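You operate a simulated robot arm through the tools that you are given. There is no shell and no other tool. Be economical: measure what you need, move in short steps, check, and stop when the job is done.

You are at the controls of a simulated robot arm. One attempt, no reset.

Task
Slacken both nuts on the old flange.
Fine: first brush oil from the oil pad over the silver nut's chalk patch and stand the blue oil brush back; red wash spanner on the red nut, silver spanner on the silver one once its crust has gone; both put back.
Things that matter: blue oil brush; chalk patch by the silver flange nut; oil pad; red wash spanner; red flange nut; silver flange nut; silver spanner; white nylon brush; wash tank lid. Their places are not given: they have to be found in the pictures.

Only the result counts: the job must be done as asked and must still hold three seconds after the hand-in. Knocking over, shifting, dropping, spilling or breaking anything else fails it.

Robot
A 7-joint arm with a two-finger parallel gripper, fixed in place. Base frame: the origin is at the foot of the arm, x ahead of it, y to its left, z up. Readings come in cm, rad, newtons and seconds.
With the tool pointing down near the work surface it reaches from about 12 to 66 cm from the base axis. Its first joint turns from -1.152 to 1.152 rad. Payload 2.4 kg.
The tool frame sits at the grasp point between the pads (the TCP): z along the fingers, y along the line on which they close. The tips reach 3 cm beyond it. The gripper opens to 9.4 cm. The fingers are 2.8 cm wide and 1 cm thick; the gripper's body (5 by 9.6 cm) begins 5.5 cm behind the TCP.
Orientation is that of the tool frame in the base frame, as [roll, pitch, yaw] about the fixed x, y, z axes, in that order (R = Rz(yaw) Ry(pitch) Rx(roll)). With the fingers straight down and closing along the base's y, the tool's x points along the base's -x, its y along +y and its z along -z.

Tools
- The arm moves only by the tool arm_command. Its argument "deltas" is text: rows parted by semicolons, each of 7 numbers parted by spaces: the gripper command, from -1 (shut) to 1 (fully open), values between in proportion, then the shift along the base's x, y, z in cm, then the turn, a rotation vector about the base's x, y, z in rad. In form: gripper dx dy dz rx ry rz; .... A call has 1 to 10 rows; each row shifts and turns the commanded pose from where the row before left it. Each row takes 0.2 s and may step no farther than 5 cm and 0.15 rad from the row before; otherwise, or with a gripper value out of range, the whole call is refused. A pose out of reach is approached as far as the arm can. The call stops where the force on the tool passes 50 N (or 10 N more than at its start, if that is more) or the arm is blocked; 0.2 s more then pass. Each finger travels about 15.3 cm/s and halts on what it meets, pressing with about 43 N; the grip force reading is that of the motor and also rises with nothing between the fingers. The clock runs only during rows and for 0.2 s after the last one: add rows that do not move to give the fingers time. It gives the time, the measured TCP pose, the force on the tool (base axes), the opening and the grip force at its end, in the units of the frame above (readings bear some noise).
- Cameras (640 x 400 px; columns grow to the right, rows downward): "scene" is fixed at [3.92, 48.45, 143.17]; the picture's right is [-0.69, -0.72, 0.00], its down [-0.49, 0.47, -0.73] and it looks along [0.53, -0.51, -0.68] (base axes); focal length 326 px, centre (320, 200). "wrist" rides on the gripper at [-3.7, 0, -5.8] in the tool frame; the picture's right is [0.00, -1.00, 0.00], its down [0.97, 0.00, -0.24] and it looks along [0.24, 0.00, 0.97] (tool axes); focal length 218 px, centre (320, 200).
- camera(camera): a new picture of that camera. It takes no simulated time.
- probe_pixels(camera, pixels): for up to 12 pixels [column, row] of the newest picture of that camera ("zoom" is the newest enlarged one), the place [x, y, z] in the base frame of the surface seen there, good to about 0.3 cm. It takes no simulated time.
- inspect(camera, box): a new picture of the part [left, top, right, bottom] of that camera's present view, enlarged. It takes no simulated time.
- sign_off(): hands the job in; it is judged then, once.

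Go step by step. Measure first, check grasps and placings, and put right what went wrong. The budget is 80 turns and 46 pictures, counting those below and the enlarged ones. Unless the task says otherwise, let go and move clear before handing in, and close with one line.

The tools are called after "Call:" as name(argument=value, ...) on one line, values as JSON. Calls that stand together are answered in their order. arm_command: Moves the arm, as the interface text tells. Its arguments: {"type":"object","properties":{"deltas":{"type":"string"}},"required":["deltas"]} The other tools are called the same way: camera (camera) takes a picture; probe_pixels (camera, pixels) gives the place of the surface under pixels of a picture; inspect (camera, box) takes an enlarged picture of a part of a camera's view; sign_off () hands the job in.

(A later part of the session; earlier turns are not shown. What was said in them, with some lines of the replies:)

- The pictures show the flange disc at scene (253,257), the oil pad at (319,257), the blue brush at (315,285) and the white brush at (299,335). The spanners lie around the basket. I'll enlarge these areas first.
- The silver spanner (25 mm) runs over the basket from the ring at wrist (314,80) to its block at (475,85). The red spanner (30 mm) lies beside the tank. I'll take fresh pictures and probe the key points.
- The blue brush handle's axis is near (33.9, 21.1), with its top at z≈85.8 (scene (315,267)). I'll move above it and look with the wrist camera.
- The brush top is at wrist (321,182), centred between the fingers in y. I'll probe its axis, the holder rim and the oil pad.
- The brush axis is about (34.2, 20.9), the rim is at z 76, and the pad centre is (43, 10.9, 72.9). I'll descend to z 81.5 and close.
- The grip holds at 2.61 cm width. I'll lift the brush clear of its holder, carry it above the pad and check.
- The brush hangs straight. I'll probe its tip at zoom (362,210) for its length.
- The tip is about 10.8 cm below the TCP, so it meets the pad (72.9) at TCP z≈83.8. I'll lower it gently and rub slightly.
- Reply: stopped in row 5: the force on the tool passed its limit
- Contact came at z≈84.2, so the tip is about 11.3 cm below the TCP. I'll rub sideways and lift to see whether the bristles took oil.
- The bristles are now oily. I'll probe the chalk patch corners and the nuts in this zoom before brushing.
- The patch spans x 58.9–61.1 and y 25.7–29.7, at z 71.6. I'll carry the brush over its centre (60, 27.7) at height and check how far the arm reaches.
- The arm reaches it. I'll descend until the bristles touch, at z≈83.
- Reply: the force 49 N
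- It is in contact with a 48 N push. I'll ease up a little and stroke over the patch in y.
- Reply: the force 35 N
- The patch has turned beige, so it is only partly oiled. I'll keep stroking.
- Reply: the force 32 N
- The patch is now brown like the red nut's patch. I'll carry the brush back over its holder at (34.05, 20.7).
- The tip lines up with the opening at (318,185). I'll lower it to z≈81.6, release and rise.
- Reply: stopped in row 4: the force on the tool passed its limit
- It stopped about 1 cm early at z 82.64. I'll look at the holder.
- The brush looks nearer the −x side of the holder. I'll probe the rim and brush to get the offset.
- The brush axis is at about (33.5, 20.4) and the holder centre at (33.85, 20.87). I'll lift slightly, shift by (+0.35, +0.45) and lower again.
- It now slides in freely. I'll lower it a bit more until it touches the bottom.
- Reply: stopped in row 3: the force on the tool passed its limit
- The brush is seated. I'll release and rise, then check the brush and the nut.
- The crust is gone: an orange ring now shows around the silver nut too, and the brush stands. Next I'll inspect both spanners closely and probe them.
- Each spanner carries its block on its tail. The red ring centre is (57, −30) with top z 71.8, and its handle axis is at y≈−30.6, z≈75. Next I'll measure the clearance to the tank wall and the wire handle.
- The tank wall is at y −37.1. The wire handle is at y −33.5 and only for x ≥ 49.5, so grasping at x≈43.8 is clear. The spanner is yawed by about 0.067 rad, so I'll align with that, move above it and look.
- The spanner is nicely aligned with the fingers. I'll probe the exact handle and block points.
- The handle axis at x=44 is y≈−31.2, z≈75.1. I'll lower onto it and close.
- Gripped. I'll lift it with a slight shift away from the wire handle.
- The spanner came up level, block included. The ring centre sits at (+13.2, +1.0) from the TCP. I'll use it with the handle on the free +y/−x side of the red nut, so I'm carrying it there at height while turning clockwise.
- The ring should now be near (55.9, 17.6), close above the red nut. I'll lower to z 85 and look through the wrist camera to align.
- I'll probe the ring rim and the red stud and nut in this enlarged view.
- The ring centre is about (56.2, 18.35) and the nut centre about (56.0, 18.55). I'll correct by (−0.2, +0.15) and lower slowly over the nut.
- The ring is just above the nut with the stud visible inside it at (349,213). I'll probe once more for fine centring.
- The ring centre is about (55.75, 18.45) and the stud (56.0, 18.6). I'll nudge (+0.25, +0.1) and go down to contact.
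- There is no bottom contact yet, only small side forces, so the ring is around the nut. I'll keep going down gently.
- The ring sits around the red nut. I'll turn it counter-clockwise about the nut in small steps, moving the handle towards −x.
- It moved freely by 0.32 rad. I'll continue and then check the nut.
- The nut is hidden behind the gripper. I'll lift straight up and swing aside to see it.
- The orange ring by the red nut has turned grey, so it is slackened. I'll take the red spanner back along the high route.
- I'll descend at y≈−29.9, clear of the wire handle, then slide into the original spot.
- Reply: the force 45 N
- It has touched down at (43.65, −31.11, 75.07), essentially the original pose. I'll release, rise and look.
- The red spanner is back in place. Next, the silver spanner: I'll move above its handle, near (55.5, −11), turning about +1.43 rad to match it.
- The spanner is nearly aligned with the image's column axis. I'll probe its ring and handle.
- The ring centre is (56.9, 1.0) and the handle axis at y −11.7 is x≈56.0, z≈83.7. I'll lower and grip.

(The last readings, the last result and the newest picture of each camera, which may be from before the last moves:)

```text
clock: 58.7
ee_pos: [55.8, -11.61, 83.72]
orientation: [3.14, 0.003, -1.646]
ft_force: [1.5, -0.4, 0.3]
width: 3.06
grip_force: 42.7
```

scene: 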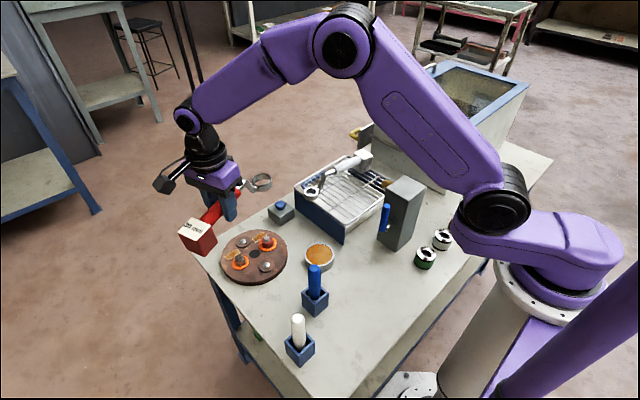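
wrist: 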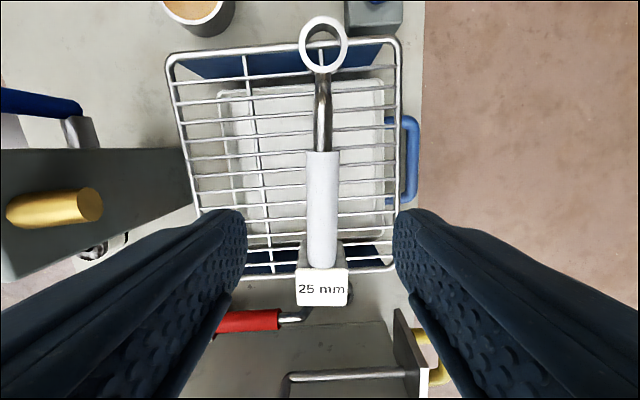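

Gripped. I'll lift, then carry it to the silver nut at height while turning clockwise by about 2.53 rad.

Call:
arm_command(deltas="-1 0 0 1.5 0 0 0;-1 0 0 4 0 0 0;-1 0 0 4 0 0 0;-1 0 0 4 0 0 0;-1 -0.34 2.79 0 0 0 -0.14;-1 -0.34 2.79 0 0 0 -0.14;-1 -0.34 2.79 0 0 0 -0.14;-1 -0.34 2.79 0 0 0 -0.14;-1 -0.34 2.79 0 0 0 -0.14;-1 -0.34 2.79 0 0 0 -0.14")

Call:
arm_command(deltas="-1 -0.34 2.79 0 0 0 -0.14;-1 -0.34 2.79 0 0 0 -0.14;-1 -0.34 2.79 0 0 0 -0.14;-1 -0.34 2.79 0 0 0 -0.14;-1 -0.34 2.79 0 0 0 -0.14;-1 -0.34 2.79 0 0 0 -0.14;-1 -0.34 2.79 0 0 0 -0.14;-1 -0.34 2.79 0 0 0 -0.14;-1 0 0 0 0 0 0")

Call:
arm_command(deltas="-1 -0.34 2.79 0 0 0 -0.14;-1 -0.34 2.79 0 0 0 -0.14;-1 -0.34 2.79 0 0 0 -0.14;-1 -0.34 2.79 0 0 0 -0.15;-1 0 0 -3 0 0 0;-1 0 0 -4 0 0 0;-1 0 0 0 0 0 0;-1 0 0 0 0 0 0")

Call:
camera(camera="scene")

```text
clock: 60.9
ee_pos: [53.94, 5.38, 97.21]
orientation: [3.141, 0.004, -2.489]
ft_force: [0.6, -0.1, -2.4]
width: 3.07
grip_force: 43.3
```

```text
clock: 62.9
ee_pos: [51.3, 27.65, 97.18]
orientation: [3.14, 0.004, 2.676]
ft_force: [0.3, 0.5, -3.6]
width: 3.08
grip_force: 42.8
```

```text
clock: 64.7
ee_pos: [49.53, 38.66, 90.22]
orientation: [3.138, 0.003, 2.109]
ft_force: [-0.2, -0.4, -2.0]
width: 3.07
grip_force: 42.8
```

```text
13 pictures are left
```

scene: 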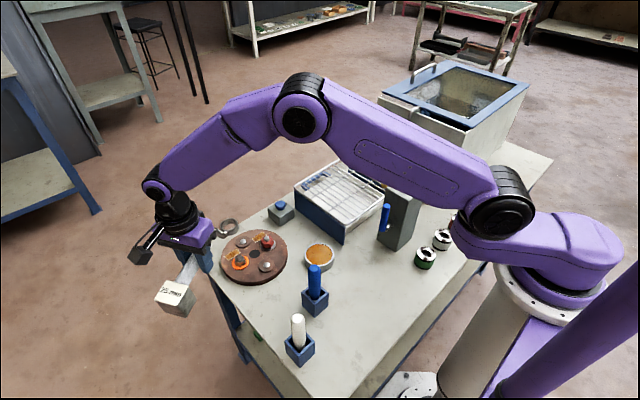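

The ring should be at about (55.9, 27.7), right over the silver nut. I'll lower to z≈81.8 and check alignment.

Call:
arm_command(deltas="-1 0 0 -4 0 0 0;-1 0 0 -3 0 0 0;-1 0 0 -1.4 0 0 0;-1 0 0 0 0 0 0")

Call:
inspect(camera="scene", box=[190, 210, 310, 290])

```text
clock: 65.7
ee_pos: [49.87, 38.78, 81.81]
orientation: [3.139, 0.002, 2.109]
ft_force: [-0.1, 0.1, -3.1]
width: 3.06
grip_force: 43.0
```

```text
5.00 times, centred on (250, 250) of scene
```

zoom: 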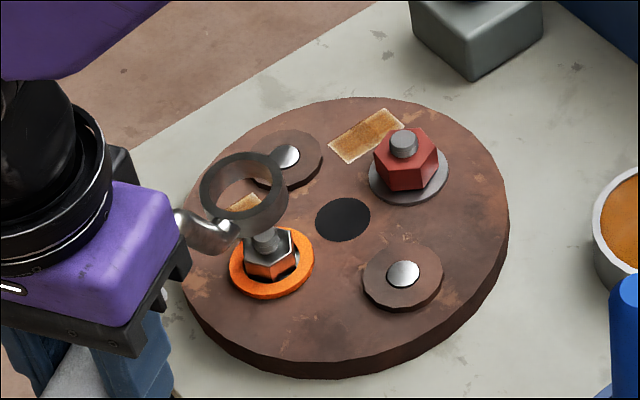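

Call:
probe_pixels(camera="zoom", pixels=[[205, 193], [281, 188], [248, 156], [232, 222], [266, 238], [268, 245], [249, 246], [291, 244], [271, 292], [308, 250], [235, 270], [403, 140]])

```text
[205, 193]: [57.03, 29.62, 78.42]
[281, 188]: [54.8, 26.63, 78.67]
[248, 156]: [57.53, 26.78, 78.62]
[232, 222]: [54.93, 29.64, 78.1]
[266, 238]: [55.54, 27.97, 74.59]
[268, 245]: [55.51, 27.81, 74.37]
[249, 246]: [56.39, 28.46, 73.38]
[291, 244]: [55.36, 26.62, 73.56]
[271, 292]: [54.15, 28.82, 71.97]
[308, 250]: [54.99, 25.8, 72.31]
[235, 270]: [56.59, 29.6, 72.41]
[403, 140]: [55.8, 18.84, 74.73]
```

The ring centre is about (56.15, 28.0) and the nut about (55.95, 27.65). I'll shift (−0.2, −0.35), lower partway and check again.

Call:
arm_command(deltas="-1 -0.2 -0.35 0 0 0 0;-1 0 0 -0.8 0 0 0;-1 0 0 -0.8 0 0 0;-1 0 0 -0.4 0 0 0;-1 0 0 -0.4 0 0 0;-1 0 0 0 0 0 0;-1 0 0 0 0 0 0")

Call:
inspect(camera="scene", box=[210, 220, 290, 280])

```text
clock: 67.3
ee_pos: [49.6, 38.25, 79.35]
orientation: [3.14, 0.006, 2.109]
ft_force: [-0.8, 0.2, -4.0]
width: 3.09
grip_force: 41.9
```

```text
6.67 times, centred on (250, 250) of scene
```

zoom: 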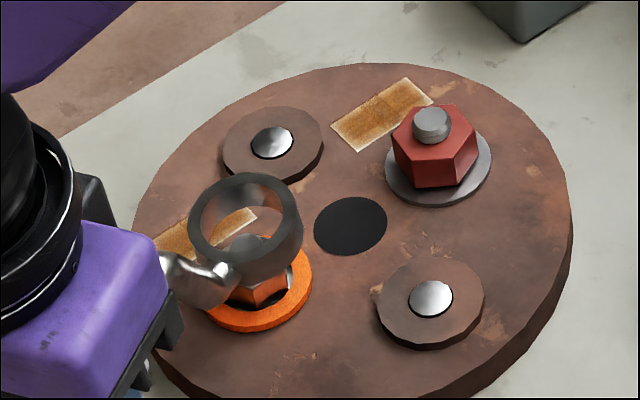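

Call:
probe_pixels(camera="zoom", pixels=[[192, 215], [298, 210], [248, 176], [235, 254], [246, 241], [247, 238], [205, 232], [280, 190], [215, 185], [285, 245]])

```text
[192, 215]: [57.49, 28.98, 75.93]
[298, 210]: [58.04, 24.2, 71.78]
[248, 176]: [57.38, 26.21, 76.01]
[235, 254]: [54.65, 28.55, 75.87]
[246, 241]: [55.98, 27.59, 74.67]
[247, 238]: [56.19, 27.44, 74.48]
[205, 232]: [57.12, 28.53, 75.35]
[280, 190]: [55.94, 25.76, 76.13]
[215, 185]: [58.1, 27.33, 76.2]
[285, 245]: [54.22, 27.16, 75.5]
```

The ring centre is about (56.05, 27.35) and the stud (56.0, 27.6). I'll shift +0.2 in y and lower over the nut.

Call:
arm_command(deltas="-1 -0.03 0.2 0 0 0 0;-1 0 0 0 0 0 0;-1 0 0 -0.3 0 0 0;-1 0 0 -0.3 0 0 0;-1 0 0 -0.3 0 0 0;-1 0 0 -0.3 0 0 0;-1 0 0 -0.3 0 0 0;-1 0 0 -0.3 0 0 0;-1 0 0 -0.3 0 0 0;-1 0 0 0 0 0 0")

```text
clock: 69.5
ee_pos: [49.53, 38.74, 77.32]
orientation: [3.14, 0.003, 2.11]
ft_force: [0.2, -0.2, -2.4]
width: 3.08
grip_force: 42.5
```

There is no resistance at z 77.3, the same working depth as on the red nut. I'll go down a touch more, then turn counter-clockwise.

Call:
arm_command(deltas="-1 0 0 -0.25 0 0 0;-1 -0.86 -0.55 0 0 0 0.08;-1 -0.81 -0.61 0 0 0 0.08;-1 -0.76 -0.68 0 0 0 0.08;-1 -0.69 -0.72 0 0 0 0.08;-1 0 0 0 0 0 0")

Call:
inspect(camera="scene", box=[200, 210, 320, 290])

```text
clock: 70.9
ee_pos: [46.55, 36.15, 77.08]
orientation: [3.14, 0.003, 2.429]
ft_force: [0.3, 0.4, -3.6]
width: 3.06
grip_force: 43.1
```

```text
5.00 times, centred on (260, 250) of scene
```

zoom: 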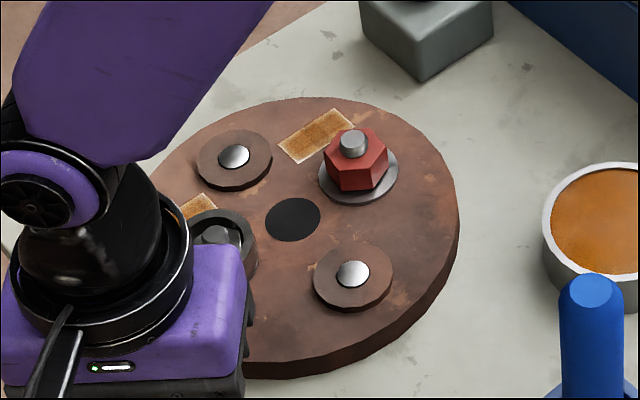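

The ring is around the nut at (215,238). I'll continue the turn by another 0.4 rad, then lift and look.

Call:
arm_command(deltas="-1 -0.64 -0.79 0 0 0 0.08;-1 -0.575 -0.84 0 0 0 0.08;-1 -0.51 -0.88 0 0 0 0.08;-1 -0.43 -0.92 0 0 0 0.08;-1 -0.36 -0.95 0 0 0 0.08;-1 0 0 0 0 0 0")

Call:
arm_command(deltas="-1 0 0 1.5 0 0 0;-1 0 0 4 0 0 0;-1 0 0 4 0 0 0;-1 0 -1 4 0 0 0;-1 0.2 -4 4 0 0 0;-1 0.3 -4.5 2 0 0 0;-1 0.5 -4.5 0 0 0 0.05;-1 0.5 -4.5 0 0 0 0.1;-1 0.5 -4.5 0 0 0 0.1;-1 0 0 0 0 0 0")

Call:
inspect(camera="scene", box=[200, 210, 320, 290])

```text
clock: 72.3
ee_pos: [43.82, 31.73, 77.13]
orientation: [3.138, 0.003, 2.83]
ft_force: [-0.1, -1.0, -3.6]
width: 3.1
grip_force: 43.1
```

```text
refused: row 5 steps farther than a row can; nothing moved
```

```text
5.00 times, centred on (260, 250) of scene
```

zoom: 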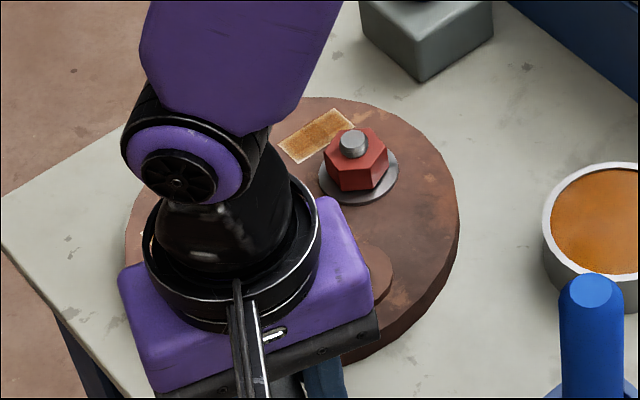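

One row was too long, so that call was refused. I'll lift straight up in legal steps and then head back.

Call:
arm_command(deltas="-1 0 0 1.5 0 0 0;-1 0 0 4 0 0 0;-1 0 0 4 0 0 0;-1 0 0 4.5 0 0 0;-1 0 0 4.5 0 0 0;-1 0.3 -4 2 0 0 0;-1 0.5 -4.5 0 0 0 0.05;-1 0.5 -4.5 0 0 0 0.1;-1 0.5 -4.5 0 0 0 0.1;-1 0 0 0 0 0 0")

Call:
inspect(camera="scene", box=[200, 210, 320, 290])

```text
clock: 74.5
ee_pos: [45.74, 14.31, 97.51]
orientation: [3.14, 0.002, 3.08]
ft_force: [0.3, -0.1, -3.4]
width: 3.08
grip_force: 43.1
```

```text
5.00 times, centred on (260, 250) of scene
```

zoom: 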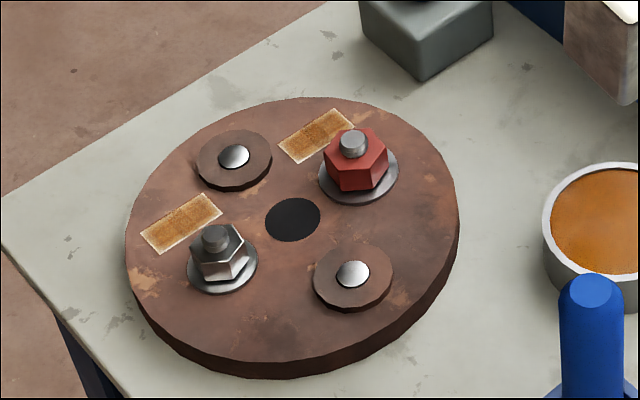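

Both rings are grey, so both nuts are slackened. I'll return the silver spanner to its place on the basket.

Call:
arm_command(deltas="-1 0.92 -2.36 0 0 0 0.1415;-1 0.92 -2.36 0 0 0 0.1415;-1 0.92 -2.36 0 0 0 0.1415;-1 0.92 -2.36 0 0 0 0.1415;-1 0.92 -2.36 0 0 0 0.1415;-1 0.92 -2.36 0 0 0 0.1415;-1 0.92 -2.36 0 0 0 0.1415;-1 0.92 -2.36 0 0 0 0.1415;-1 0.92 -2.36 0 0 0 0.1415;-1 0.92 -2.36 0 0 0 0.1415")

Call:
arm_command(deltas="-1 0.86 -2.32 0 0 0 0.1415;-1 0 0 -4 0 0 0;-1 0 0 -4 0 0 0;-1 0 0 -2.5 0 0 0;-1 0 0 -1.5 0 0 0;-1 0 0 0 0 0 0;-1 0 0 0 0 0 0")

```text
clock: 76.7
ee_pos: [54.73, -9.37, 97.68]
orientation: [3.139, 0.004, -1.789]
ft_force: [1.1, 0.1, -3.3]
width: 3.07
grip_force: 42.8
```

```text
clock: 78.3
ee_pos: [55.91, -11.91, 85.56]
orientation: [3.139, 0.003, -1.649]
ft_force: [1.1, -0.4, -3.5]
width: 3.06
grip_force: 43.1
```

I'm at (55.91, −11.91, 85.56) with 1.85 cm to go. I'll trim by (−0.1, +0.25) and set it down gently.

Call:
arm_command(deltas="-1 -0.1 0.25 0 0 0 0;-1 0 0 -0.8 0 0 0;-1 0 0 -0.5 0 0 0;-1 0 0 -0.3 0 0 0;-1 0 0 -0.15 0 0 0;-1 0 0 -0.1 0 0 0;-1 0 0 0 0 0 0")

```text
clock: 79.9
ee_pos: [55.8, -11.41, 83.79]
orientation: [-3.14, 0.004, -1.648]
ft_force: [-0.4, 3.5, 14.8]
width: 3.08
grip_force: 42.8
```

Touchdown, with 15 N upward at the original height. I'll release, rise and verify.

Call:
arm_command(deltas="-0.2 0 0 0 0 0 0;0.1 0 0 0 0 0 0;0.1 0 0 0 0 0 0;0.1 0 0 3 0 0 0;0.1 0 0 4 0 0 0;0.1 0 0 4 0 0 0;0.1 -3 0 3 0 0 0;0.1 -4 0 0 0 0 0;0.1 0 0 0 0 0 0")

Call:
camera(camera="scene")

Call:
camera(camera="wrist")

```text
clock: 81.9
ee_pos: [48.46, -11.57, 97.64]
orientation: [3.14, 0.003, -1.647]
ft_force: [0.7, -1.6, -0.6]
width: 5.18
grip_force: 0.1
```

```text
7 pictures are left
```

scene: 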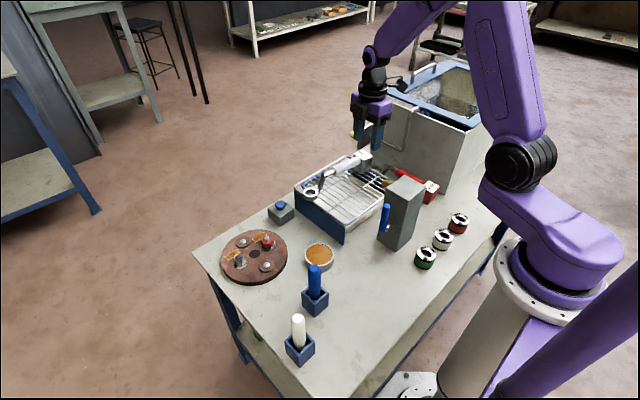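

```text
6 pictures are left
```

wrist: 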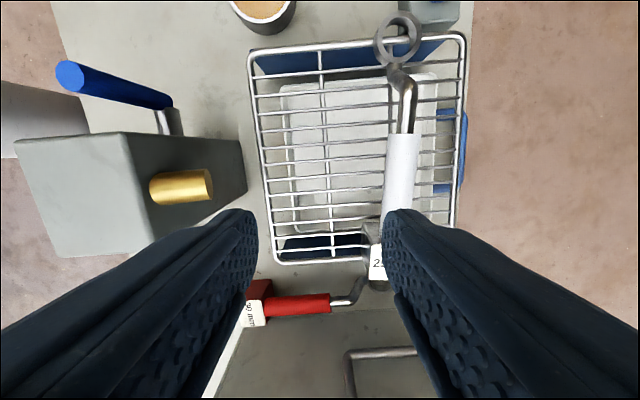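

Both spanners are back where they were, the brush stands in its holder, and both nut rings show slack. The arm is clear, so I'm handing in.

Call:
sign_off()

```text
The job is handed in.
```

I oiled the chalk patch and the crust came off, then slackened both flange nuts. The blue oil brush and both spanners are back in their places, and the job is handed in.
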